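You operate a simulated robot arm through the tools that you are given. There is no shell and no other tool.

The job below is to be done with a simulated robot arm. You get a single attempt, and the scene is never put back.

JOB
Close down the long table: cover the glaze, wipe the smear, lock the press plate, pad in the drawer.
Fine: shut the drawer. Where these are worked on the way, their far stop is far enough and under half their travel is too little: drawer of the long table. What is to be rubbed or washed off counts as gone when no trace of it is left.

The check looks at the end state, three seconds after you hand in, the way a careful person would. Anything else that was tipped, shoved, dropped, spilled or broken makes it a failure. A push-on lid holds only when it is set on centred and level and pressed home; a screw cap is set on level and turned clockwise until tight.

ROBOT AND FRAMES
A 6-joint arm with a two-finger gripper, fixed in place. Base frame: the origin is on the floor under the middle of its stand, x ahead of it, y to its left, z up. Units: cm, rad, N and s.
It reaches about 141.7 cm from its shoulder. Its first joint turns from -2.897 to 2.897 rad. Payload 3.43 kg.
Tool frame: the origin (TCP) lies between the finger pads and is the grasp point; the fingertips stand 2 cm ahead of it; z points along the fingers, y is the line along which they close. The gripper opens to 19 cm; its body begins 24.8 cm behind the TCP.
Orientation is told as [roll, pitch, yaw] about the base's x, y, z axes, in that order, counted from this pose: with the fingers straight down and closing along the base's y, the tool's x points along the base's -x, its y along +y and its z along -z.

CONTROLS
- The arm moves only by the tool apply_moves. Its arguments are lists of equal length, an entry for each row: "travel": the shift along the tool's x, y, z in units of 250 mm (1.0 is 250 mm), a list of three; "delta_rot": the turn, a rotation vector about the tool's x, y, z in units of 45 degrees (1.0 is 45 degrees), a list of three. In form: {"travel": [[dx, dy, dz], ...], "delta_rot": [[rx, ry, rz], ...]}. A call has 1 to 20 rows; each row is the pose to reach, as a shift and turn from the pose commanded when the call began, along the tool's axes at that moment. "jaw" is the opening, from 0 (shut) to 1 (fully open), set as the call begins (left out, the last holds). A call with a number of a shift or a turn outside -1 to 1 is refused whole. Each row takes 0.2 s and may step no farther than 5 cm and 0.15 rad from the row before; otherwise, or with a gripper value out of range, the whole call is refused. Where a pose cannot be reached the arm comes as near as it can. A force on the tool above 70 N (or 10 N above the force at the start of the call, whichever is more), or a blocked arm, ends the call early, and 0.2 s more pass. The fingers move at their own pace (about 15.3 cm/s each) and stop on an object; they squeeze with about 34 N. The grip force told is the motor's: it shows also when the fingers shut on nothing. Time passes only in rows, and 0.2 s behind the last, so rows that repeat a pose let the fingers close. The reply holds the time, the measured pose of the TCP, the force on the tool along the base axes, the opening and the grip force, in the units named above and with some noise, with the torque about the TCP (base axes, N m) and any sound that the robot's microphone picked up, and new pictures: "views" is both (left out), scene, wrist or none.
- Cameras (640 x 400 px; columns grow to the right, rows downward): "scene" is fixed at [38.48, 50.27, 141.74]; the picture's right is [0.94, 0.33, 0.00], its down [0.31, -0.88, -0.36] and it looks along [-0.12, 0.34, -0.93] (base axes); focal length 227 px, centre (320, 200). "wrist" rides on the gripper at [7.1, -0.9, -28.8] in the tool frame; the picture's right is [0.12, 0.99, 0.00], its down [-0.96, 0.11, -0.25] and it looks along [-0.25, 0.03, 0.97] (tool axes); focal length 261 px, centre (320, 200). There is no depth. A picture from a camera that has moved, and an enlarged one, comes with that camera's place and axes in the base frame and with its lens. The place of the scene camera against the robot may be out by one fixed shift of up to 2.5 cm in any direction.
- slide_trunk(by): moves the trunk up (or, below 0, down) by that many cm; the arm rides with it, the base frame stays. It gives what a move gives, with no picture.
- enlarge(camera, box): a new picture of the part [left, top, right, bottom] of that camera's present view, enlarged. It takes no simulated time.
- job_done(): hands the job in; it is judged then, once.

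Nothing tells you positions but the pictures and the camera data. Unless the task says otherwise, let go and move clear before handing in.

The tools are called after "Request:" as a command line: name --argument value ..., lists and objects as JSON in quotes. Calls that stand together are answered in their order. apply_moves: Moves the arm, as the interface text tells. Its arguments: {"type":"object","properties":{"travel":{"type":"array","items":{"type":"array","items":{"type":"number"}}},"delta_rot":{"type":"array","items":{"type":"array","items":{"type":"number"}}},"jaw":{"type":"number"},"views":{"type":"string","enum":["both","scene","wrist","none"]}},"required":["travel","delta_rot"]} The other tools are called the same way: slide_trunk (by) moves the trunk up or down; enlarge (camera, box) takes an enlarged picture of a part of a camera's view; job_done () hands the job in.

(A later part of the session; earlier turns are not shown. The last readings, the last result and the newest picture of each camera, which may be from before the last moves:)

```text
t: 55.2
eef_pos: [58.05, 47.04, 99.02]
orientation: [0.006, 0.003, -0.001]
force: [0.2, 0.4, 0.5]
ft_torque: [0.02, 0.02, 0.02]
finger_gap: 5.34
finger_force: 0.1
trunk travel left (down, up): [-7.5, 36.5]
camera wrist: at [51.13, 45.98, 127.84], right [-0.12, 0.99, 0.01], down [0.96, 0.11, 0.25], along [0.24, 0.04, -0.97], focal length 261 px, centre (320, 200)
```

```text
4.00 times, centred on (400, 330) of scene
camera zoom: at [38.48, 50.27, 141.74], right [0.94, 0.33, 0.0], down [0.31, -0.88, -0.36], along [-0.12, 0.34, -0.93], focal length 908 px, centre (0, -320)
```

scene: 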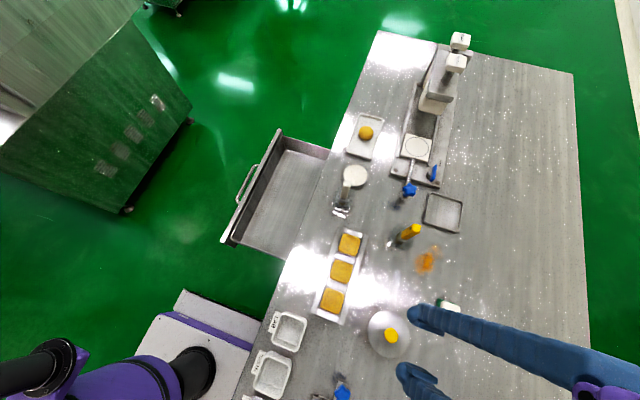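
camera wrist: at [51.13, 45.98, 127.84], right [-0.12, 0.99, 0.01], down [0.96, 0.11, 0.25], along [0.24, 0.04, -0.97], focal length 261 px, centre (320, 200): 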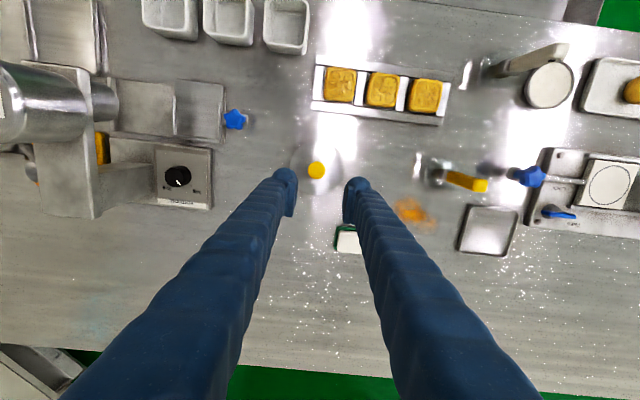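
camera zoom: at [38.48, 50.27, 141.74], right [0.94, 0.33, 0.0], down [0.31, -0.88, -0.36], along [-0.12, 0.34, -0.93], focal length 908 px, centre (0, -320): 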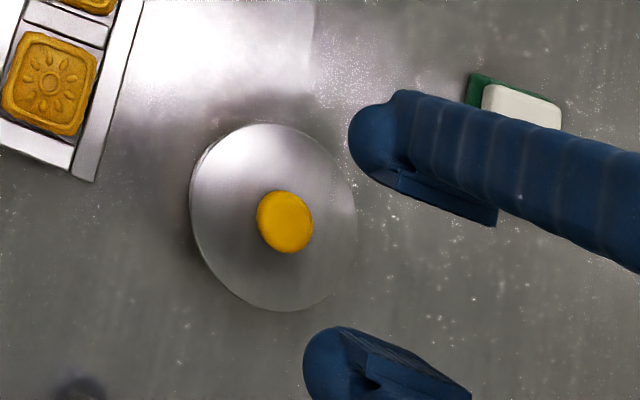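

The lid is seated on the bowl, level and centred. Now I'll go back to the pad and grip it again.

Request:
apply_moves --travel '[[-0.13, 0.09, 0.04], [-0.26, 0.18, 0.08], [-0.38, 0.26, 0.12], [-0.44, 0.296, 0.16], [-0.44, 0.296, 0.16]]' --delta_rot '[[0, 0, 0], [0, 0, 0], [0, 0, 0], [0, 0, 0], [0, 0, 0]]' --jaw 0.5 --views "wrist"

Request:
enlarge --camera "wrist" --box '[240, 140, 400, 240]'

```text
t: 56.4
eef_pos: [68.97, 54.51, 94.89]
orientation: [0.008, 0.002, -0.001]
force: [0.6, 0.6, 0.2]
ft_torque: [0.0, -0.03, -0.02]
finger_gap: 9.5
finger_force: 0.1
trunk travel left (down, up): [-7.5, 36.5]
camera wrist: at [62.12, 53.42, 123.82], right [-0.12, 0.99, 0.01], down [0.96, 0.11, 0.25], along [0.24, 0.04, -0.97], focal length 261 px, centre (320, 200)
```

wrist: 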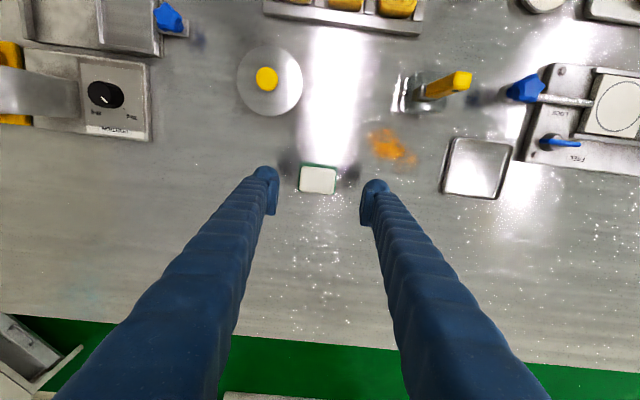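

```text
4.00 times, centred on (320, 190) of wrist
camera zoom: at [62.12, 53.42, 123.82], right [-0.12, 0.99, 0.01], down [0.96, 0.11, 0.25], along [0.24, 0.04, -0.97], focal length 1043 px, centre (320, 240)
```

zoom: 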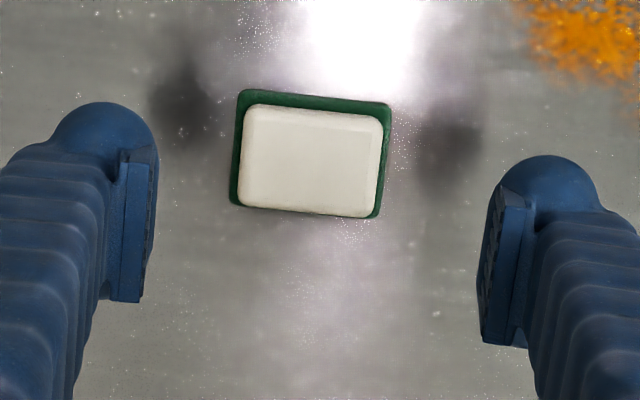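

Request:
apply_moves --travel '[[0, -0.01, 0.1], [0, -0.01, 0.2], [0, -0.01, 0.3], [0, -0.01, 0.374], [0, -0.01, 0.374]]' --delta_rot '[[0, 0, 0], [0, 0, 0], [0, 0, 0], [0, 0, 0], [0, 0, 0]]' --views "none"

Request:
apply_moves --travel '[[0, 0, 0], [0, 0, 0], [0, 0, 0], [0, 0, 0]]' --delta_rot '[[0, 0, 0], [0, 0, 0], [0, 0, 0], [0, 0, 0]]' --jaw 0.1 --views "none"

```text
t: 57.6
eef_pos: [69.09, 54.03, 85.5]
orientation: [0.006, 0.002, 0.001]
force: [-0.3, -0.2, -0.4]
ft_torque: [-0.08, 0.02, 0.0]
finger_gap: 9.5
finger_force: 0.0
trunk travel left (down, up): [-7.5, 36.5]
```

```text
t: 58.6
eef_pos: [68.96, 54.29, 85.67]
orientation: [0.008, 0.0, 0.001]
force: [1.2, -0.7, 10.6]
ft_torque: [-0.36, 0.01, 0.02]
finger_gap: 5.05
finger_force: 33.7
trunk travel left (down, up): [-7.5, 36.5]
```

I have the pad gripped. I'll carry it to the smear, set it down with light pressure, and start rubbing.

Request:
apply_moves --travel '[[0, 0, -0.06], [0.06, 0.1, -0.08], [0.12, 0.2, -0.08], [0.16, 0.3, -0.08], [0.16, 0.3, -0.04], [0.16, 0.3, 0.0], [0.16, 0.3, 0.0]]' --delta_rot '[[0, 0, 0], [0, 0, 0], [0, 0, 0], [0, 0, 0], [0, 0, 0], [0, 0, 0], [0, 0, 0]]' --views "wrist"

Request:
enlarge --camera "wrist" --box '[220, 120, 420, 245]'

```text
t: 60.2
eef_pos: [64.94, 61.74, 85.61]
orientation: [0.009, 0.001, 0.0]
force: [0.7, 0.9, 3.3]
ft_torque: [-0.13, -0.01, -0.03]
finger_gap: 5.04
finger_force: 33.9
trunk travel left (down, up): [-7.5, 36.5]
camera wrist: at [58.04, 60.66, 114.51], right [-0.12, 0.99, 0.01], down [0.96, 0.11, 0.25], along [0.24, 0.04, -0.97], focal length 261 px, centre (320, 200)
```

wrist: 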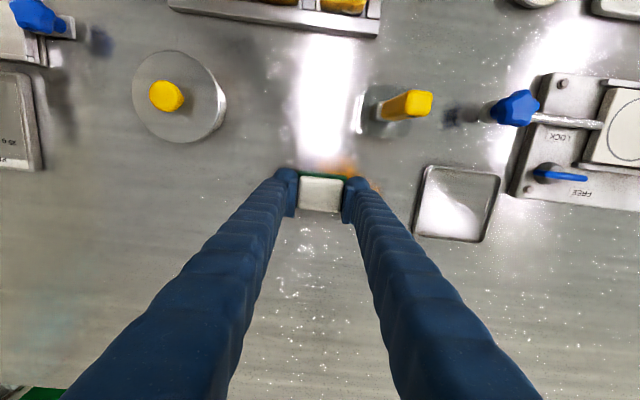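

```text
3.20 times, centred on (320, 182) of wrist
camera zoom: at [58.04, 60.66, 114.51], right [-0.12, 0.99, 0.01], down [0.96, 0.11, 0.25], along [0.24, 0.04, -0.97], focal length 834 px, centre (320, 256)
```

zoom: 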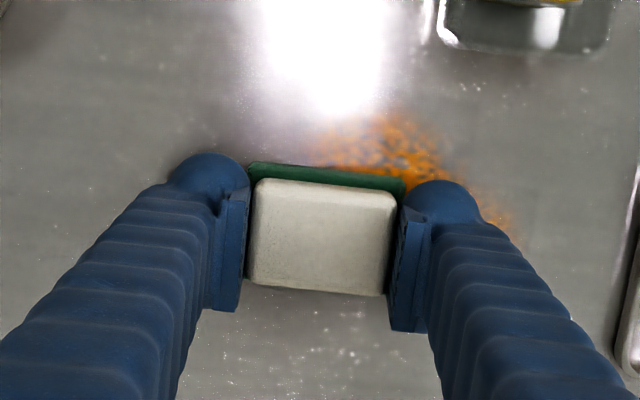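

The pad is on the table next to the smear, with about 3 N on it. I'll press a little harder and rub in a zigzag over the whole smear.

Request:
apply_moves --travel '[[0, 0, 0.006], [0, 0.1, 0.006], [0, 0.2, 0.006], [0, 0.244, 0.006], [0.072, 0.244, 0.006], [0.072, 0.144, 0.006], [0.072, 0.044, 0.006], [0.072, -0.028, 0.006], [0.14, -0.028, 0.006], [0.14, 0.072, 0.006], [0.14, 0.172, 0.006], [0.1, 0.232, 0.006], [0.04, 0.152, 0.006], [-0.02, 0.092, 0.006], [-0.052, 0.172, 0.006], [-0.052, 0.244, 0.006], [0.028, 0.184, 0.006], [0.1, 0.104, 0.006], [0.14, 0.032, 0.006], [0.08, -0.036, 0.006]]' --delta_rot '[[0, 0, 0], [0, 0, 0], [0, 0, 0], [0, 0, 0], [0, 0, 0], [0, 0, 0], [0, 0, 0], [0, 0, 0], [0, 0, 0], [0, 0, 0], [0, 0, 0], [0, 0, 0], [0, 0, 0], [0, 0, 0], [0, 0, 0], [0, 0, 0], [0, 0, 0], [0, 0, 0], [0, 0, 0], [0, 0, 0]]' --views "wrist"

Request:
enlarge --camera "wrist" --box '[240, 120, 440, 245]'

```text
t: 64.4
eef_pos: [62.83, 60.82, 85.67]
orientation: [0.008, -0.001, 0.0]
force: [-1.3, 2.6, 19.7]
ft_torque: [-0.14, 0.06, -0.12]
finger_gap: 5.05
finger_force: 33.8
trunk travel left (down, up): [-7.5, 36.5]
camera wrist: at [55.92, 59.74, 114.48], right [-0.12, 0.99, 0.01], down [0.96, 0.11, 0.25], along [0.25, 0.04, -0.97], focal length 261 px, centre (320, 200)
```

wrist: 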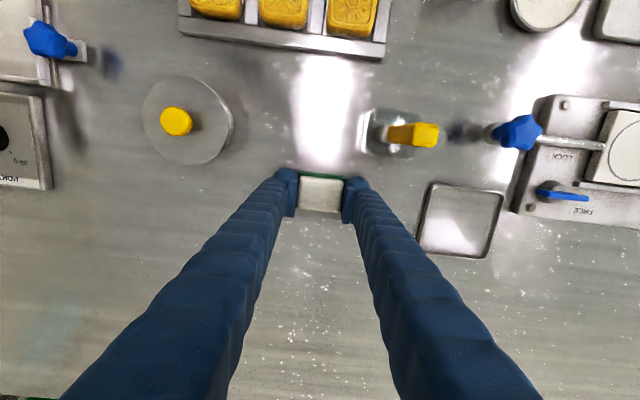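

```text
3.20 times, centred on (340, 182) of wrist
camera zoom: at [55.92, 59.74, 114.48], right [-0.12, 0.99, 0.01], down [0.96, 0.11, 0.25], along [0.25, 0.04, -0.97], focal length 834 px, centre (256, 256)
```

zoom: 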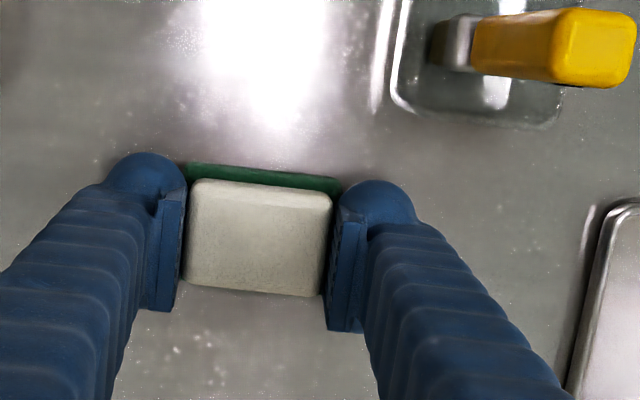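

The visible smear is gone. I'll make a second pass crosswise to be thorough.

Request:
apply_moves --travel '[[0.06, 0, 0], [-0.04, 0, 0], [-0.132, 0.028, 0], [-0.132, 0.088, 0], [-0.032, 0.088, 0], [0.064, 0.088, 0], [0.064, 0.16, 0], [-0.036, 0.16, 0], [-0.132, 0.16, 0], [-0.132, 0.228, 0], [-0.036, 0.228, 0], [0.048, 0.228, 0], [0.032, 0.284, 0], [-0.052, 0.284, 0], [-0.132, 0.284, 0], [-0.052, 0.208, 0], [0.028, 0.108, 0], [0.06, 0.008, 0], [-0.02, -0.02, 0], [-0.1, -0.06, 0]]' --delta_rot '[[0, 0, 0], [0, 0, 0], [0, 0, 0], [0, 0, 0], [0, 0, 0], [0, 0, 0], [0, 0, 0], [0, 0, 0], [0, 0, 0], [0, 0, 0], [0, 0, 0], [0, 0, 0], [0, 0, 0], [0, 0, 0], [0, 0, 0], [0, 0, 0], [0, 0, 0], [0, 0, 0], [0, 0, 0], [0, 0, 0]]' --views "none"

Request:
apply_moves --travel '[[0, 0, -0.06], [0, -0.04, -0.16], [0, -0.1, -0.3], [0, -0.16, -0.48], [0.0, -0.16, -0.6], [0.0, -0.16, -0.6]]' --delta_rot '[[0, 0, 0], [0, 0, 0], [0, 0, 0], [0, 0, 0], [0, 0, 0], [0, 0, 0]]' --views "both"

Request:
enlarge --camera "wrist" --box '[280, 90, 440, 190]'

Request:
enlarge --camera "scene" --box '[360, 210, 500, 298]'

```text
t: 68.6
eef_pos: [65.33, 59.23, 85.57]
orientation: [0.008, -0.001, -0.002]
force: [-5.4, 3.4, 21.5]
ft_torque: [-0.23, 0.18, -0.13]
finger_gap: 5.03
finger_force: 33.7
trunk travel left (down, up): [-7.5, 36.5]
```

```text
t: 70.0
eef_pos: [65.59, 55.12, 100.51]
orientation: [0.006, 0.0, 0.0]
force: [0.4, -0.2, 0.2]
ft_torque: [-0.02, -0.01, 0.0]
finger_gap: 5.03
finger_force: 34.1
trunk travel left (down, up): [-7.5, 36.5]
camera wrist: at [58.64, 54.17, 129.39], right [-0.12, 0.99, 0.01], down [0.96, 0.11, 0.25], along [0.24, 0.04, -0.97], focal length 261 px, centre (320, 200)
```

scene: 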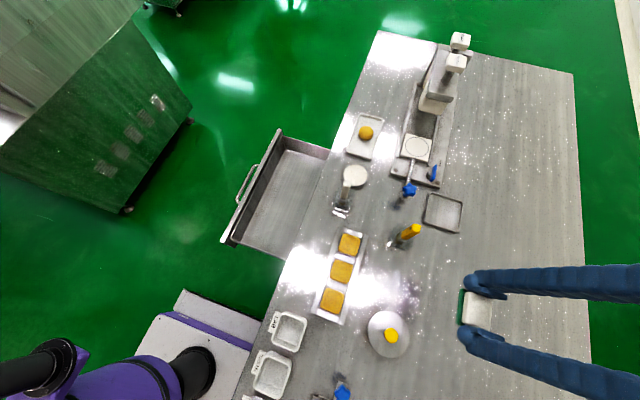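
wrist: 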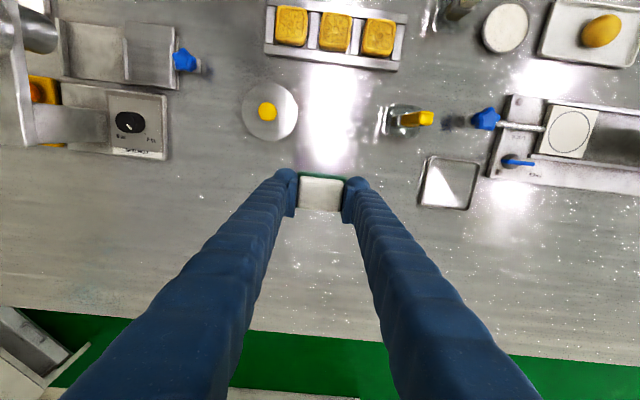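

```text
4.00 times, centred on (360, 140) of wrist
camera zoom: at [58.64, 54.17, 129.39], right [-0.12, 0.99, 0.01], down [0.96, 0.11, 0.25], along [0.24, 0.04, -0.97], focal length 1043 px, centre (160, 440)
```

zoom: 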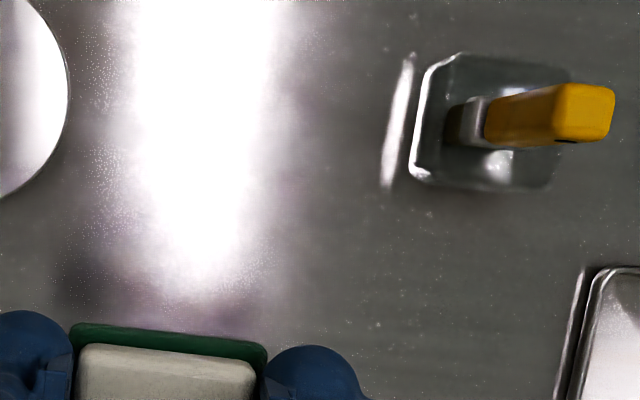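

```text
4.55 times, centred on (430, 254) of scene
camera zoom: at [38.48, 50.27, 141.74], right [0.94, 0.33, 0.0], down [0.31, -0.88, -0.36], along [-0.12, 0.34, -0.93], focal length 1031 px, centre (-180, -46)
```

zoom: 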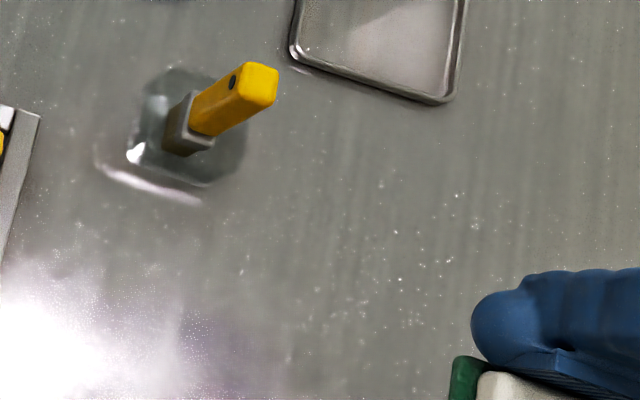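

No trace of the smear is left in either view. Now I'll carry the pad to the open drawer, which is about 21 cm out with its interior at roughly x 10–30.

Request:
apply_moves --travel '[[0.18, 0.02, 0.0], [0.36, 0.04, 0.0], [0.54, 0.06, 0.0], [0.72, 0.08, 0.0], [0.88, 0.1, 0.0], [1.0, 0.12, 0.0]]' --delta_rot '[[0, 0, 0], [0, 0, 0], [0, 0, 0], [0, 0, 0], [0, 0, 0], [0, 0, 0]]' --views "none"

Request:
apply_moves --travel '[[0.16, 0.02, 0.04], [0.32, 0.05, 0.1], [0.48, 0.1, 0.18], [0.64, 0.15, 0.26], [0.78, 0.22, 0.34], [0.84, 0.3, 0.42], [0.84, 0.38, 0.5], [0.84, 0.38, 0.5]]' --delta_rot '[[0, 0, 0], [0, 0, 0], [0, 0, 0], [0, 0, 0], [0, 0, 0], [0, 0, 0], [0, 0, 0], [0, 0, 0]]' --views "both"

```text
t: 71.4
eef_pos: [40.41, 58.2, 100.64]
orientation: [0.009, -0.001, -0.001]
force: [0.0, -0.1, -0.6]
ft_torque: [0.0, -0.02, -0.01]
finger_gap: 5.03
finger_force: 34.0
trunk travel left (down, up): [-7.5, 36.5]
```

```text
t: 72.6
eef_pos: [33.13, 59.14, 94.45]
orientation: [0.034, -0.005, -0.179]
force: [-0.4, -0.2, -0.3]
ft_torque: [0.13, 0.09, -0.03]
finger_gap: 5.06
finger_force: 34.4
trunk travel left (down, up): [-7.5, 36.5]
stopped in row 5: the arm was blocked; the commanded pose is now the measured one
camera wrist: at [25.73, 58.69, 123.16], right [0.06, 1.0, 0.03], down [0.96, -0.07, 0.26], along [0.26, 0.02, -0.97], focal length 261 px, centre (320, 200)
```

scene: 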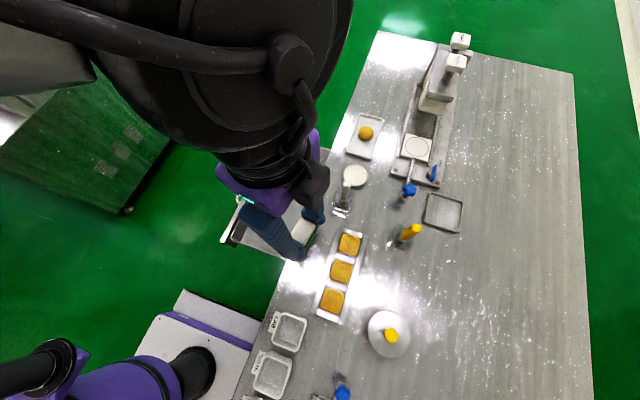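
wrist: 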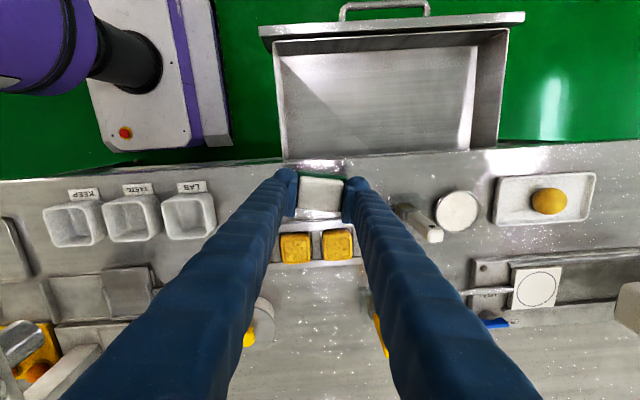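

The base joint lags when swinging this way quickly, but slow moves have worked. The pad is still held, so I'll continue slowly over the drawer and correct the yaw.

Request:
apply_moves --travel '[[0.06, 0.017, 0.034], [0.12, 0.034, 0.068], [0.18, 0.051, 0.102], [0.24, 0.068, 0.136], [0.3, 0.085, 0.17], [0.36, 0.102, 0.204], [0.42, 0.119, 0.238], [0.48, 0.136, 0.272], [0.54, 0.153, 0.306], [0.604, 0.171, 0.34], [0.604, 0.171, 0.34]]' --delta_rot '[[0.004, 0, -0.023], [0.008, 0, -0.046], [0.012, 0, -0.069], [0.016, 0, -0.092], [0.02, 0, -0.115], [0.024, 0, -0.138], [0.028, 0, -0.16], [0.032, 0, -0.183], [0.038, 0, -0.206], [0.043, 0, -0.228], [0.043, 0, -0.228]]' --views "both"

```text
t: 74.1
eef_pos: [33.73, 60.73, 92.07]
orientation: [0.058, -0.021, -0.214]
force: [1.0, -0.6, 0.2]
ft_torque: [0.18, 0.09, 0.02]
finger_gap: 5.03
finger_force: 33.9
trunk travel left (down, up): [-7.5, 36.5]
stopped in row 7: the arm was blocked; the commanded pose is now the measured one
camera wrist: at [25.92, 59.89, 120.66], right [0.09, 0.99, 0.05], down [0.96, -0.11, 0.27], along [0.28, 0.03, -0.96], focal length 261 px, centre (320, 200)
```

scene: 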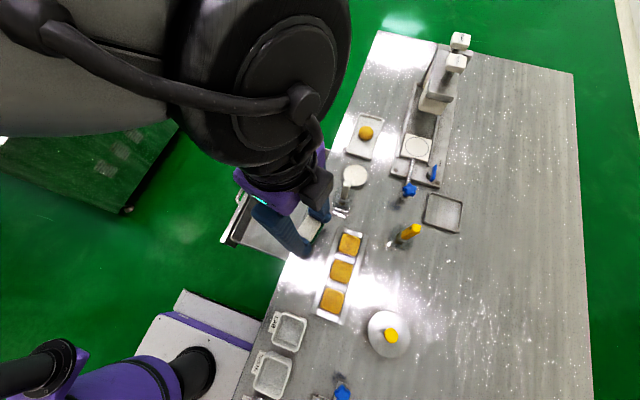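
wrist: 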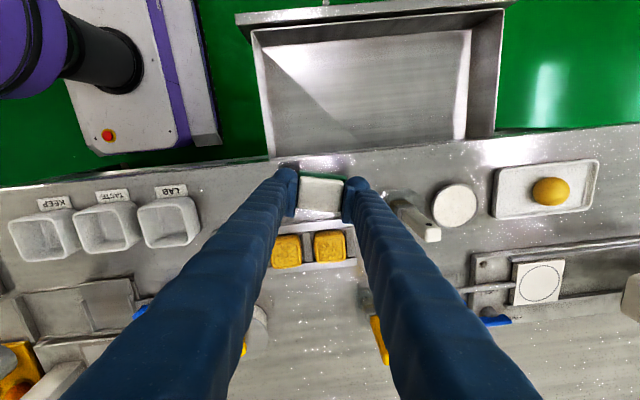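

The arm is stuck at this azimuth with the trunk low. Earlier the same swing worked with the trunk up, so I'll raise the trunk, swing slowly, and then lower again.

Request:
slide_trunk --by 14

```text
t: 75.8
eef_pos: [33.63, 60.68, 105.79]
orientation: [0.054, -0.018, -0.216]
force: [0.3, 0.5, -0.2]
ft_torque: [0.02, 0.0, 0.01]
finger_gap: 5.05
finger_force: 33.8
trunk travel left (down, up): [-21.5, 22.5]
```

Request:
apply_moves --travel '[[0.062, 0.022, 0.007], [0.124, 0.045, 0.014], [0.187, 0.067, 0.022], [0.249, 0.09, 0.029], [0.311, 0.112, 0.036], [0.373, 0.134, 0.043], [0.435, 0.157, 0.05], [0.498, 0.179, 0.058], [0.56, 0.202, 0.065], [0.622, 0.224, 0.072], [0.622, 0.224, 0.072]]' --delta_rot '[[0.007, 0.002, -0.028], [0.014, 0.005, -0.055], [0.021, 0.007, -0.083], [0.028, 0.009, -0.11], [0.035, 0.012, -0.138], [0.041, 0.014, -0.165], [0.048, 0.016, -0.193], [0.055, 0.018, -0.22], [0.062, 0.021, -0.248], [0.069, 0.023, -0.275], [0.069, 0.023, -0.275]]' --views "both"

```text
t: 77.2
eef_pos: [35.09, 62.76, 107.89]
orientation: [0.066, -0.021, -0.231]
force: [0.3, -1.0, -0.3]
ft_torque: [0.19, 0.08, 0.0]
finger_gap: 5.02
finger_force: 34.1
trunk travel left (down, up): [-21.5, 22.5]
stopped in row 7: the arm was blocked; the commanded pose is now the measured one
camera wrist: at [27.1, 61.95, 136.48], right [0.11, 0.99, 0.06], down [0.95, -0.12, 0.28], along [0.28, 0.03, -0.96], focal length 261 px, centre (320, 200)
```

scene: 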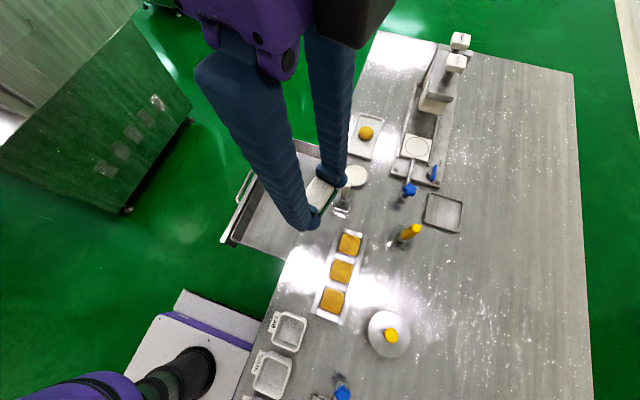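
wrist: 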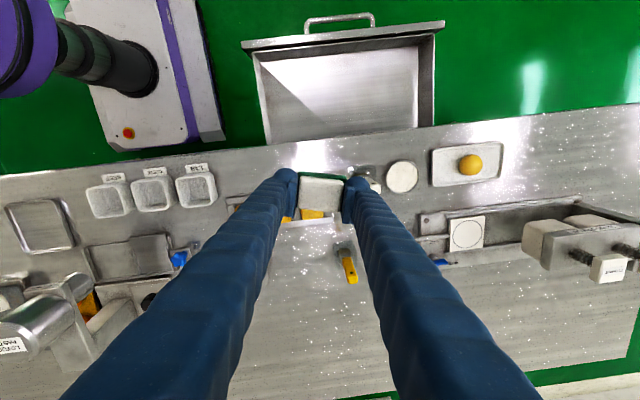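

Request:
apply_moves --travel '[[0.044, 0.01, 0], [0.087, 0.02, 0], [0.087, 0.02, 0], [0.087, 0.02, 0], [0.087, 0.02, 0], [0.087, 0.02, 0], [0.087, 0.02, 0]]' --delta_rot '[[0, 0, 0], [0, 0, 0], [0, 0, 0], [0, 0, 0], [0, 0, 0], [0, 0, 0], [0, 0, 0]]' --views "none"

```text
t: 79.0
eef_pos: [35.45, 62.65, 107.91]
orientation: [0.062, -0.022, -0.267]
force: [0.1, -1.2, -1.6]
ft_torque: [0.16, 0.08, 0.02]
finger_gap: 5.05
finger_force: 34.6
trunk travel left (down, up): [-21.5, 22.5]
stopped in row 7: the arm was blocked; the commanded pose is now the measured one
```

Request:
apply_moves --travel '[[0, 0, 0], [0, 0, 0], [0, 0, 0], [0, 0, 0], [0, 0, 0]]' --delta_rot '[[0, 0, -0.12], [0, 0, -0.24], [0, 0, -0.36], [0, 0, -0.36], [0, 0, -0.36]]' --views "none"

Request:
apply_moves --travel '[[-0.06, -0.02, 0], [-0.12, -0.04, 0], [-0.18, -0.06, 0], [-0.18, -0.06, 0]]' --delta_rot '[[0, 0, 0], [0, 0, 0], [0, 0, 0], [0, 0, 0]]' --views "both"

```text
t: 80.2
eef_pos: [35.29, 62.67, 107.67]
orientation: [0.051, -0.038, 0.014]
force: [0.1, 0.4, 0.1]
ft_torque: [0.0, -0.04, 0.01]
finger_gap: 5.04
finger_force: 33.9
trunk travel left (down, up): [-21.5, 22.5]
```

```text
t: 81.2
eef_pos: [38.73, 61.76, 107.69]
orientation: [0.052, -0.037, 0.032]
force: [-0.1, -0.6, 0.2]
ft_torque: [0.09, 0.0, 0.0]
finger_gap: 5.02
finger_force: 33.5
trunk travel left (down, up): [-21.5, 22.5]
camera wrist: at [30.91, 59.28, 136.06], right [-0.15, 0.99, 0.05], down [0.95, 0.13, 0.29], along [0.28, 0.09, -0.96], focal length 261 px, centre (320, 200)
```

scene: 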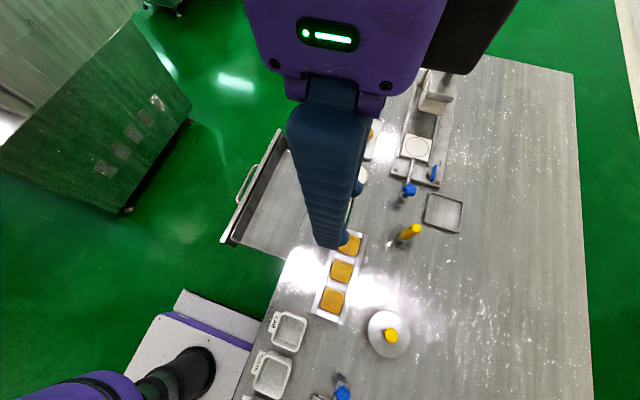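
wrist: 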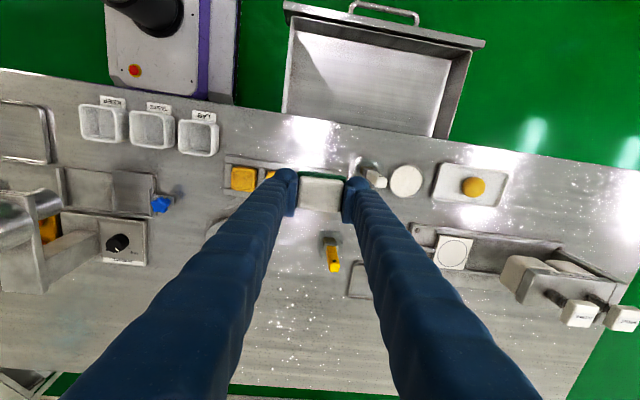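

The tool rotation is free but the base swing is blocked here. The earlier outbound path ran higher at this azimuth (z≈100–105 with the trunk at −20), so I'll retrace that exact path in reverse.

Request:
apply_moves --travel '[[-0.03, -0.037, -0.08], [-0.06, -0.074, -0.16], [-0.09, -0.11, -0.25], [-0.12, -0.147, -0.33], [-0.148, -0.184, -0.412], [-0.148, -0.184, -0.412]]' --delta_rot '[[0.013, 0.009, 0.008], [0.026, 0.018, 0.016], [0.04, 0.028, 0.025], [0.053, 0.038, 0.033], [0.066, 0.047, 0.041], [0.066, 0.047, 0.041]]' --views "none"

Request:
slide_trunk --by -14

```text
t: 82.6
eef_pos: [42.44, 56.78, 117.84]
orientation: [-0.002, -0.001, 0.0]
force: [0.6, 0.1, -1.1]
ft_torque: [-0.01, 0.02, 0.03]
finger_gap: 5.04
finger_force: 34.1
trunk travel left (down, up): [-21.5, 22.5]
```

```text
t: 84.3
eef_pos: [42.3, 56.86, 103.91]
orientation: [-0.003, 0.0, 0.0]
force: [0.2, 0.5, -1.6]
ft_torque: [0.04, 0.01, 0.0]
finger_gap: 5.05
finger_force: 34.0
trunk travel left (down, up): [-7.5, 36.5]
```

Request:
apply_moves --travel '[[0.09, 0.028, -0.048], [0.184, 0.056, -0.048], [0.274, 0.076, -0.048], [0.364, 0.096, -0.048], [0.444, 0.126, -0.02], [0.524, 0.156, 0.012], [0.524, 0.156, 0.012]]' --delta_rot '[[0, 0, 0], [0, 0, 0], [0, 0, 0], [0, 0, 0], [0, 0, 0], [0, 0, 0], [0, 0, 0]]' --views "none"

```text
t: 86.1
eef_pos: [33.46, 58.49, 103.2]
orientation: [-0.004, 0.002, -0.069]
force: [0.2, -0.1, -0.5]
ft_torque: [0.08, 0.05, 0.03]
finger_gap: 5.03
finger_force: 33.7
trunk travel left (down, up): [-7.5, 36.5]
stopped in row 7: the arm was blocked; the commanded pose is now the measured one
```

The arm stalls here at low trunk heights. I know the swing between (44.9, 60) and (19.9, 69) at trunk 0 was free at the start, so I'll go back to that exact configuration.

Request:
apply_moves --travel '[[-0.11, 0.024, 0.03], [-0.22, 0.048, 0.06], [-0.34, 0.072, 0.09], [-0.45, 0.095, 0.12], [-0.45, 0.095, 0.12]]' --delta_rot '[[0, 0, -0.022], [0, 0, -0.044], [0, 0, -0.066], [0, 0, -0.088], [0, 0, -0.088]]' --views "none"

Request:
slide_trunk --by 20

Request:
apply_moves --travel '[[0, 0, 0.12], [0, 0, 0.24], [0, 0, 0.36], [0, 0, 0.48], [0, 0, 0.48]]' --delta_rot '[[0, 0, 0], [0, 0, 0], [0, 0, 0], [0, 0, 0], [0, 0, 0]]' --views "both"

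```text
t: 87.3
eef_pos: [44.27, 60.53, 99.87]
orientation: [-0.01, 0.002, 0.009]
force: [-0.5, -0.4, -0.5]
ft_torque: [-0.05, 0.04, 0.01]
finger_gap: 5.05
finger_force: 33.8
trunk travel left (down, up): [-7.5, 36.5]
```

```text
t: 89.5
eef_pos: [44.27, 60.66, 119.95]
orientation: [-0.007, 0.006, 0.005]
force: [-0.4, -0.3, 0.0]
ft_torque: [-0.03, 0.0, 0.01]
finger_gap: 5.05
finger_force: 34.1
trunk travel left (down, up): [-27.5, 16.5]
```

```text
t: 90.7
eef_pos: [44.18, 60.47, 107.83]
orientation: [-0.009, 0.003, 0.009]
force: [-0.4, 0.7, -0.7]
ft_torque: [-0.06, -0.01, -0.02]
finger_gap: 5.04
finger_force: 33.9
trunk travel left (down, up): [-27.5, 16.5]
camera wrist: at [37.32, 59.87, 136.81], right [-0.13, 0.99, -0.01], down [0.96, 0.12, 0.24], along [0.24, 0.02, -0.97], focal length 261 px, centre (320, 200)
```

scene: 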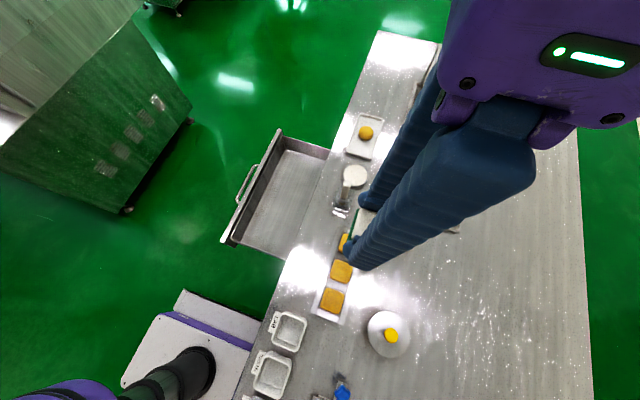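
wrist: 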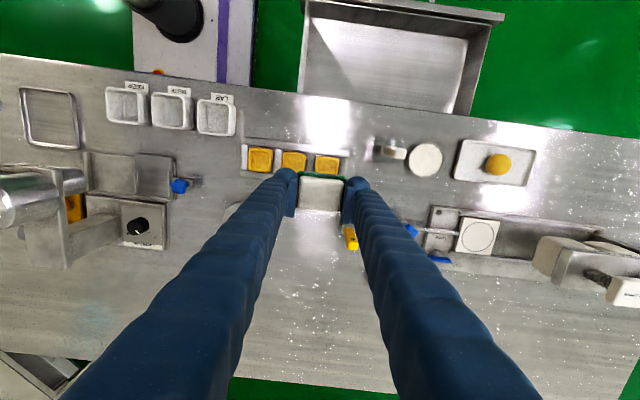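

Request:
apply_moves --travel '[[0.08, 0.029, 0], [0.16, 0.058, 0], [0.24, 0.087, 0], [0.32, 0.116, 0], [0.4, 0.145, 0], [0.48, 0.174, 0], [0.56, 0.203, 0], [0.64, 0.232, 0], [0.72, 0.261, 0], [0.8, 0.29, 0], [0.88, 0.319, 0], [0.96, 0.345, 0], [0.96, 0.345, 0]]' --delta_rot '[[0, 0, 0], [0, 0, 0], [0, 0, 0], [0, 0, 0], [0, 0, 0], [0, 0, 0], [0, 0, 0], [0, 0, 0], [0, 0, 0], [0, 0, 0], [0, 0, 0], [0, 0, 0], [0, 0, 0]]' --views "scene"

```text
t: 93.7
eef_pos: [22.59, 67.57, 105.97]
orientation: [-0.034, 0.013, -0.029]
force: [0.3, -0.9, -0.3]
ft_torque: [0.04, 0.06, 0.03]
finger_gap: 5.04
finger_force: 33.9
trunk travel left (down, up): [-27.5, 16.5]
stopped in row 13: the arm was blocked; the commanded pose is now the measured one
```

scene: 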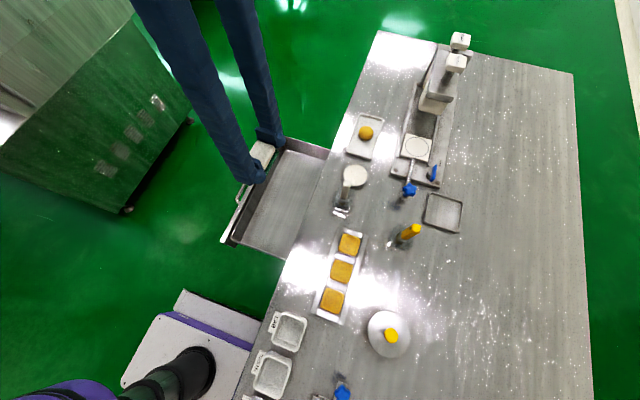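

At trunk 0 the arm reached (22.6, 67.6), right over the open drawer. I'll lower the trunk straight down here.

Request:
slide_trunk --by -20

Request:
apply_moves --travel '[[0, 0, 0.02], [0, 0, 0.06], [0, 0, 0.1], [0, 0, 0.1]]' --delta_rot '[[-0.02, -0.008, -0.018], [-0.043, -0.016, -0.037], [-0.043, -0.016, -0.037], [-0.043, -0.016, -0.037]]' --views "both"

```text
t: 95.8
eef_pos: [22.32, 67.53, 85.97]
orientation: [-0.037, 0.01, -0.026]
force: [-0.1, -0.8, -0.1]
ft_torque: [0.01, 0.01, 0.01]
finger_gap: 5.03
finger_force: 33.9
trunk travel left (down, up): [-7.5, 36.5]
```

```text
t: 96.8
eef_pos: [22.27, 67.72, 83.84]
orientation: [0.002, 0.0, 0.0]
force: [-0.3, 0.1, -0.6]
ft_torque: [0.01, -0.01, 0.0]
finger_gap: 5.02
finger_force: 33.7
trunk travel left (down, up): [-7.5, 36.5]
camera wrist: at [15.36, 66.76, 112.63], right [-0.12, 0.99, 0.0], down [0.96, 0.12, 0.25], along [0.25, 0.03, -0.97], focal length 261 px, centre (320, 200)
```

scene: 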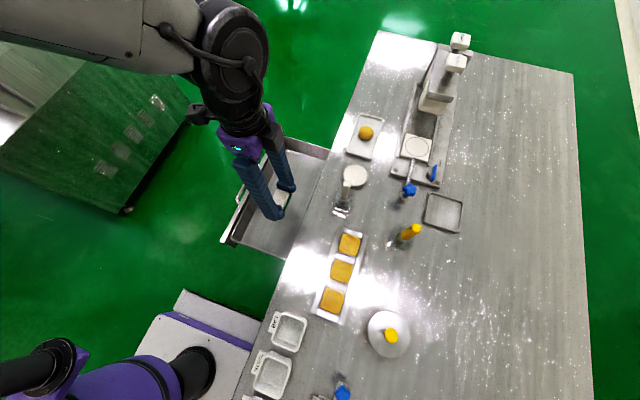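
wrist: 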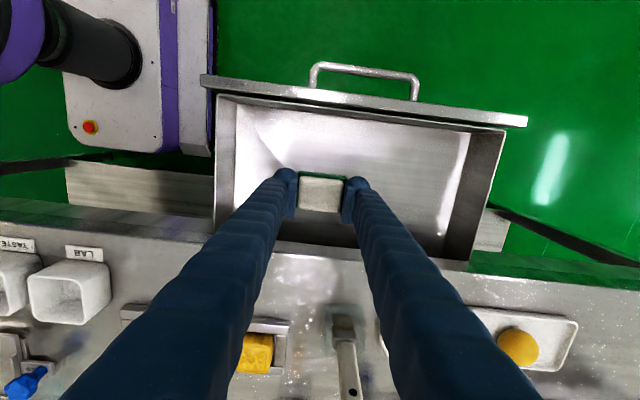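

Request:
apply_moves --travel '[[0.04, 0, 0.04], [0.08, 0, 0.1], [0.12, 0, 0.16], [0.14, 0, 0.22], [0.14, 0, 0.28], [0.14, 0, 0.32], [0.14, 0, 0.32]]' --delta_rot '[[0, 0, 0], [0, 0, 0], [0, 0, 0], [0, 0, 0], [0, 0, 0], [0, 0, 0], [0, 0, 0]]' --views "none"

Request:
apply_moves --travel '[[0, 0, 0.02], [0, 0, 0.04], [0, 0, 0.04]]' --delta_rot '[[0, 0, 0], [0, 0, 0], [0, 0, 0]]' --views "none"

```text
t: 98.4
eef_pos: [18.33, 67.77, 75.67]
orientation: [-0.001, -0.003, 0.008]
force: [-0.2, 0.0, -0.8]
ft_torque: [0.01, 0.02, -0.04]
finger_gap: 5.03
finger_force: 34.2
trunk travel left (down, up): [-7.5, 36.5]
```

```text
t: 99.2
eef_pos: [18.4, 67.67, 74.64]
orientation: [0.003, -0.003, 0.007]
force: [-0.1, -0.1, -0.4]
ft_torque: [0.02, -0.01, 0.0]
finger_gap: 5.03
finger_force: 34.4
trunk travel left (down, up): [-7.5, 36.5]
```

Request:
apply_moves --travel '[[0, 0, 0.014], [0, 0, 0.028], [0, 0, 0.028]]' --delta_rot '[[0, 0, 0], [0, 0, 0], [0, 0, 0]]' --views "none"

Request:
apply_moves --travel '[[0, 0, 0.014], [0, 0, 0.028], [0, 0, 0.028]]' --delta_rot '[[0, 0, 0], [0, 0, 0], [0, 0, 0]]' --views "wrist"

```text
t: 100.0
eef_pos: [18.39, 67.8, 73.93]
orientation: [0.002, -0.001, 0.008]
force: [-0.6, -0.5, -0.6]
ft_torque: [-0.04, 0.01, -0.04]
finger_gap: 5.04
finger_force: 33.7
trunk travel left (down, up): [-7.5, 36.5]
```

```text
t: 100.8
eef_pos: [18.29, 67.63, 73.57]
orientation: [0.005, -0.004, 0.007]
force: [-0.3, -4.5, 39.5]
ft_torque: [-0.37, 0.21, 0.01]
finger_gap: 5.05
finger_force: 33.8
trunk travel left (down, up): [-7.5, 36.5]
camera wrist: at [11.4, 66.72, 102.4], right [-0.13, 0.99, 0.0], down [0.96, 0.12, 0.25], along [0.25, 0.04, -0.97], focal length 261 px, centre (320, 200)
```

wrist: 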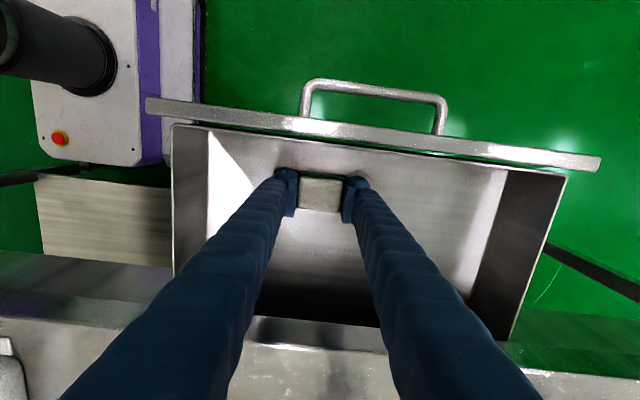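

The pad is on the drawer floor. I'll relieve the load, release it, and lift out.

Request:
apply_moves --travel '[[0, 0, -0.01], [0, 0, -0.012], [0, 0, -0.012], [0, 0, -0.012], [0, 0, -0.012]]' --delta_rot '[[0, 0, 0], [0, 0, 0], [0, 0, 0], [0, 0, 0], [0, 0, 0]]' --jaw 0.5 --views "none"

Request:
apply_moves --travel '[[0, 0, -0.1], [0, 0, -0.22], [0, 0, -0.34], [0, 0, -0.46], [0, 0, -0.46]]' --delta_rot '[[0, 0, 0], [0, 0, 0], [0, 0, 0], [0, 0, 0], [0, 0, 0]]' --views "both"

```text
t: 102.0
eef_pos: [18.33, 67.85, 73.63]
orientation: [-0.001, -0.003, 0.008]
force: [0.2, 1.0, -0.4]
ft_torque: [0.01, 0.0, -0.02]
finger_gap: 9.5
finger_force: 0.0
trunk travel left (down, up): [-7.5, 36.5]
```

```text
t: 103.4
eef_pos: [18.2, 64.63, 77.72]
orientation: [-0.104, 0.023, -0.001]
force: [-0.8, 1.2, -0.5]
ft_torque: [-0.02, 0.01, -0.02]
finger_gap: 9.5
finger_force: 0.1
trunk travel left (down, up): [-7.5, 36.5]
stopped in row 5: the arm was blocked; the commanded pose is now the measured one
camera wrist: at [11.9, 66.76, 106.68], right [-0.12, 0.99, -0.1], down [0.97, 0.14, 0.21], along [0.22, -0.07, -0.97], focal length 261 px, centre (320, 200)
```

scene: 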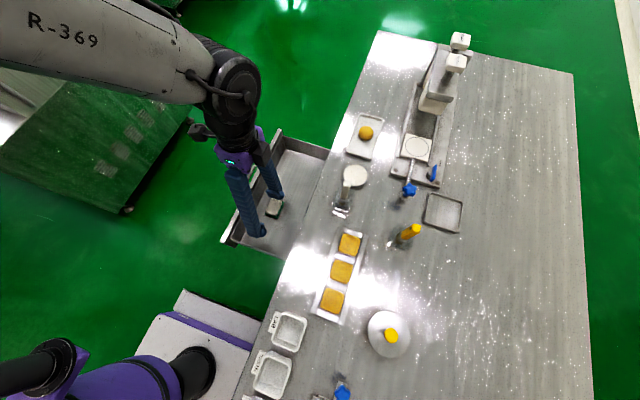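
wrist: 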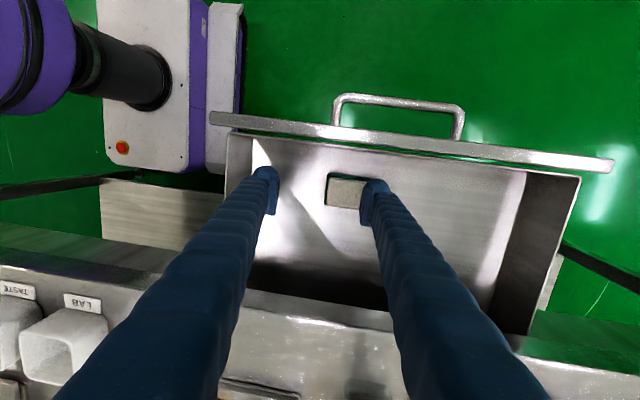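

The pad is released in the drawer. The arm is having trouble rising straight up here, so I'll try moving up together with a shift toward +x.

Request:
apply_moves --travel '[[-0.04, 0, -0.05], [-0.08, 0, -0.1], [-0.12, 0, -0.15], [-0.16, 0, -0.2], [-0.16, 0, -0.2]]' --delta_rot '[[0, 0, 0], [0, 0, 0], [0, 0, 0], [0, 0, 0], [0, 0, 0]]' --views "wrist"

```text
t: 104.6
eef_pos: [22.28, 64.61, 81.66]
orientation: [-0.121, 0.028, -0.003]
force: [-0.3, -0.3, 0.0]
ft_torque: [0.02, 0.02, 0.0]
finger_gap: 9.53
finger_force: 0.1
trunk travel left (down, up): [-7.5, 36.5]
camera wrist: at [16.12, 67.24, 110.52], right [-0.12, 0.99, -0.12], down [0.97, 0.14, 0.2], along [0.22, -0.09, -0.97], focal length 261 px, centre (320, 200)
```

wrist: 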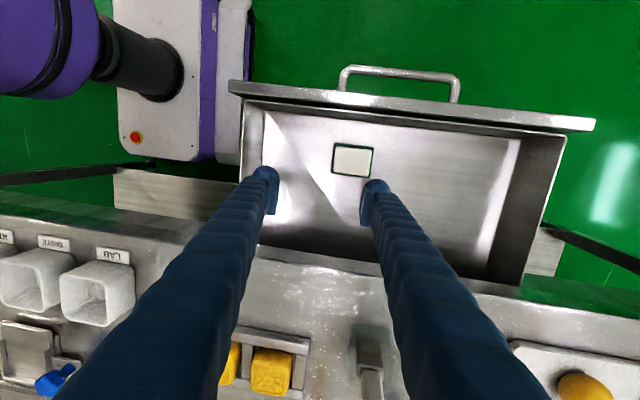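

The pad lies flat in the drawer. Next I'll close the fingers and move slowly over the front panel, so I can push the drawer shut from outside.

Request:
apply_moves --travel '[[0.04, 0.014, -0.04], [0.1, 0.038, -0.073], [0.18, 0.066, -0.073], [0.26, 0.096, -0.073], [0.34, 0.126, -0.073], [0.42, 0.156, -0.073], [0.5, 0.186, -0.073], [0.58, 0.215, -0.073], [0.66, 0.245, -0.073], [0.72, 0.267, -0.073], [0.774, 0.287, -0.073], [0.774, 0.287, -0.073]]' --delta_rot '[[0, 0, 0], [0, 0, 0], [0, 0, 0], [0, 0, 0], [0, 0, 0], [0, 0, 0], [0, 0, 0], [0, 0, 0], [0, 0, 0], [0, 0, 0], [0, 0, 0], [0, 0, 0]]' --jaw 0.0 --views "both"

```text
t: 107.4
eef_pos: [10.52, 71.41, 82.63]
orientation: [-0.128, 0.024, -0.106]
force: [0.1, -0.2, -0.3]
ft_torque: [-0.06, 0.11, -0.02]
finger_gap: 0.0
finger_force: 34.2
trunk travel left (down, up): [-7.5, 36.5]
stopped in row 12: the arm was blocked; the commanded pose is now the measured one
camera wrist: at [4.55, 74.96, 111.43], right [-0.02, 0.99, -0.12], down [0.98, 0.04, 0.21], along [0.21, -0.12, -0.97], focal length 261 px, centre (320, 200)
```

scene: 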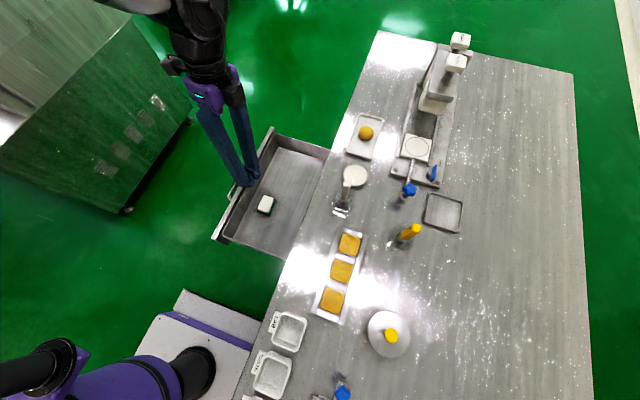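
wrist: 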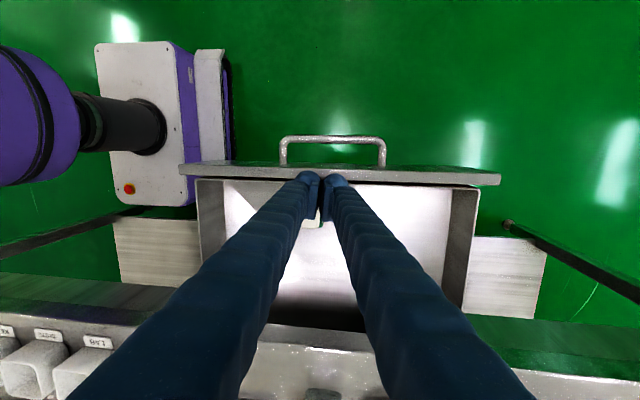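

The limit seems to depend on how high the arm is relative to the shoulder. Raising the trunk and lowering the arm by the same amount should free the swing, so I'll do that.

Request:
slide_trunk --by 20

Request:
apply_moves --travel '[[0, 0, 0.12], [0, 0, 0.24], [0, 0, 0.36], [0, 0, 0.48], [0, 0, 0.6], [0, 0, 0.7], [0, 0, 0.7]]' --delta_rot '[[0, 0, 0], [0, 0, 0], [0, 0, 0], [0, 0, 0], [0, 0, 0], [0, 0, 0], [0, 0, 0]]' --views "both"

```text
t: 109.6
eef_pos: [10.12, 71.52, 102.41]
orientation: [-0.128, 0.022, -0.103]
force: [0.3, 0.3, 0.2]
ft_torque: [-0.04, -0.02, 0.02]
finger_gap: 0.0
finger_force: 33.7
trunk travel left (down, up): [-27.5, 16.5]
```

```text
t: 111.2
eef_pos: [9.24, 69.41, 85.44]
orientation: [-0.124, 0.022, -0.097]
force: [0.1, 0.0, 0.3]
ft_torque: [-0.06, -0.02, -0.01]
finger_gap: 0.0
finger_force: 34.0
trunk travel left (down, up): [-27.5, 16.5]
camera wrist: at [3.2, 72.83, 114.26], right [-0.03, 0.99, -0.12], down [0.98, 0.05, 0.21], along [0.21, -0.11, -0.97], focal length 261 px, centre (320, 200)
```

scene: 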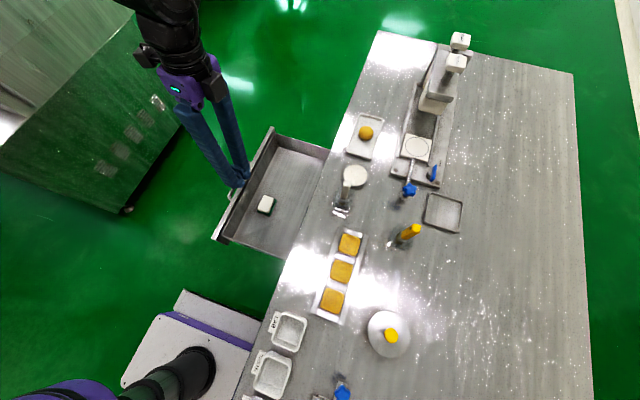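
wrist: 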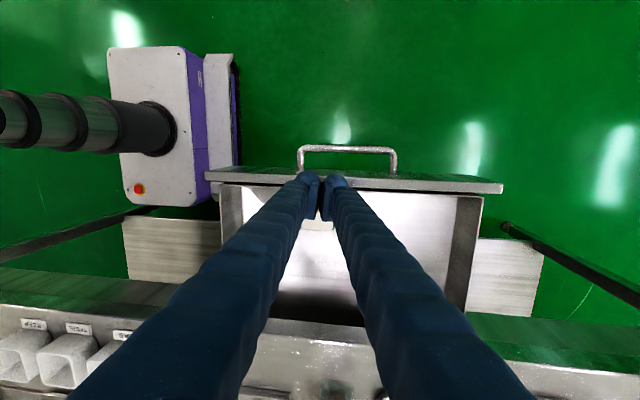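

Request:
apply_moves --travel '[[0.06, 0.014, -0.01], [0.12, 0.028, -0.01], [0.18, 0.042, -0.01], [0.24, 0.056, -0.01], [0.3, 0.066, -0.01], [0.336, 0.071, -0.01], [0.336, 0.071, -0.01]]' --delta_rot '[[-0.026, -0.005, -0.021], [-0.053, -0.009, -0.041], [-0.079, -0.014, -0.062], [-0.105, -0.019, -0.083], [-0.132, -0.023, -0.103], [-0.158, -0.028, -0.124], [-0.158, -0.028, -0.124]]' --views "both"

```text
t: 112.8
eef_pos: [0.97, 72.17, 85.6]
orientation: [0.002, 0.009, 0.003]
force: [0.9, -0.2, -0.5]
ft_torque: [0.01, 0.0, 0.0]
finger_gap: 0.0
finger_force: 34.2
trunk travel left (down, up): [-27.5, 16.5]
camera wrist: at [-5.82, 71.24, 114.53], right [-0.12, 0.99, 0.0], down [0.96, 0.12, 0.24], along [0.24, 0.03, -0.97], focal length 261 px, centre (320, 200)
```

scene: 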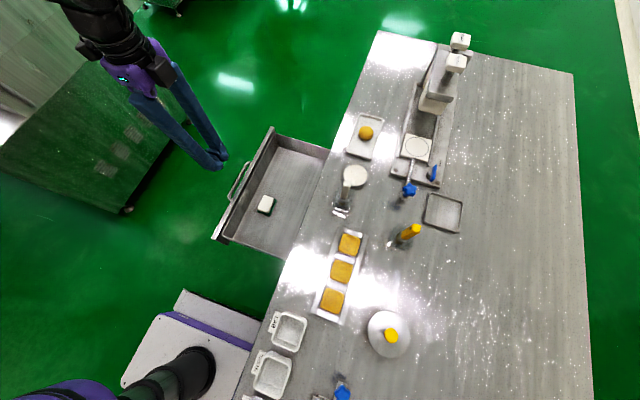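
wrist: 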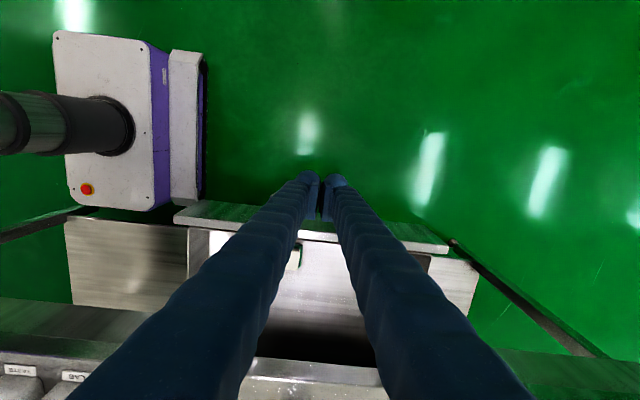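

The arm is now in front of the handle and level. I'll back off slightly, descend in front of the bar, and push the drawer shut along +x.

Request:
apply_moves --travel '[[0.06, 0, 0], [0.12, 0, 0.04], [0.12, 0, 0.14], [0.12, 0, 0.26], [0.12, 0, 0.4], [0.12, 0, 0.4]]' --delta_rot '[[0, 0, 0], [0, 0, 0], [0, 0, 0], [0, 0, 0], [0, 0, 0], [0, 0, 0]]' --views "wrist"

```text
t: 114.2
eef_pos: [-2.05, 72.23, 75.7]
orientation: [0.0, 0.006, 0.003]
force: [-0.2, 0.2, -0.3]
ft_torque: [-0.12, -0.01, -0.04]
finger_gap: 0.0
finger_force: 34.4
trunk travel left (down, up): [-27.5, 16.5]
camera wrist: at [-8.83, 71.3, 104.48], right [-0.12, 0.99, 0.0], down [0.96, 0.12, 0.24], along [0.24, 0.03, -0.97], focal length 261 px, centre (320, 200)
```

wrist: 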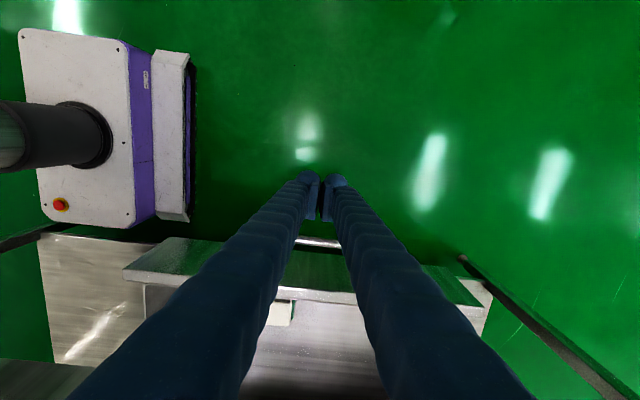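

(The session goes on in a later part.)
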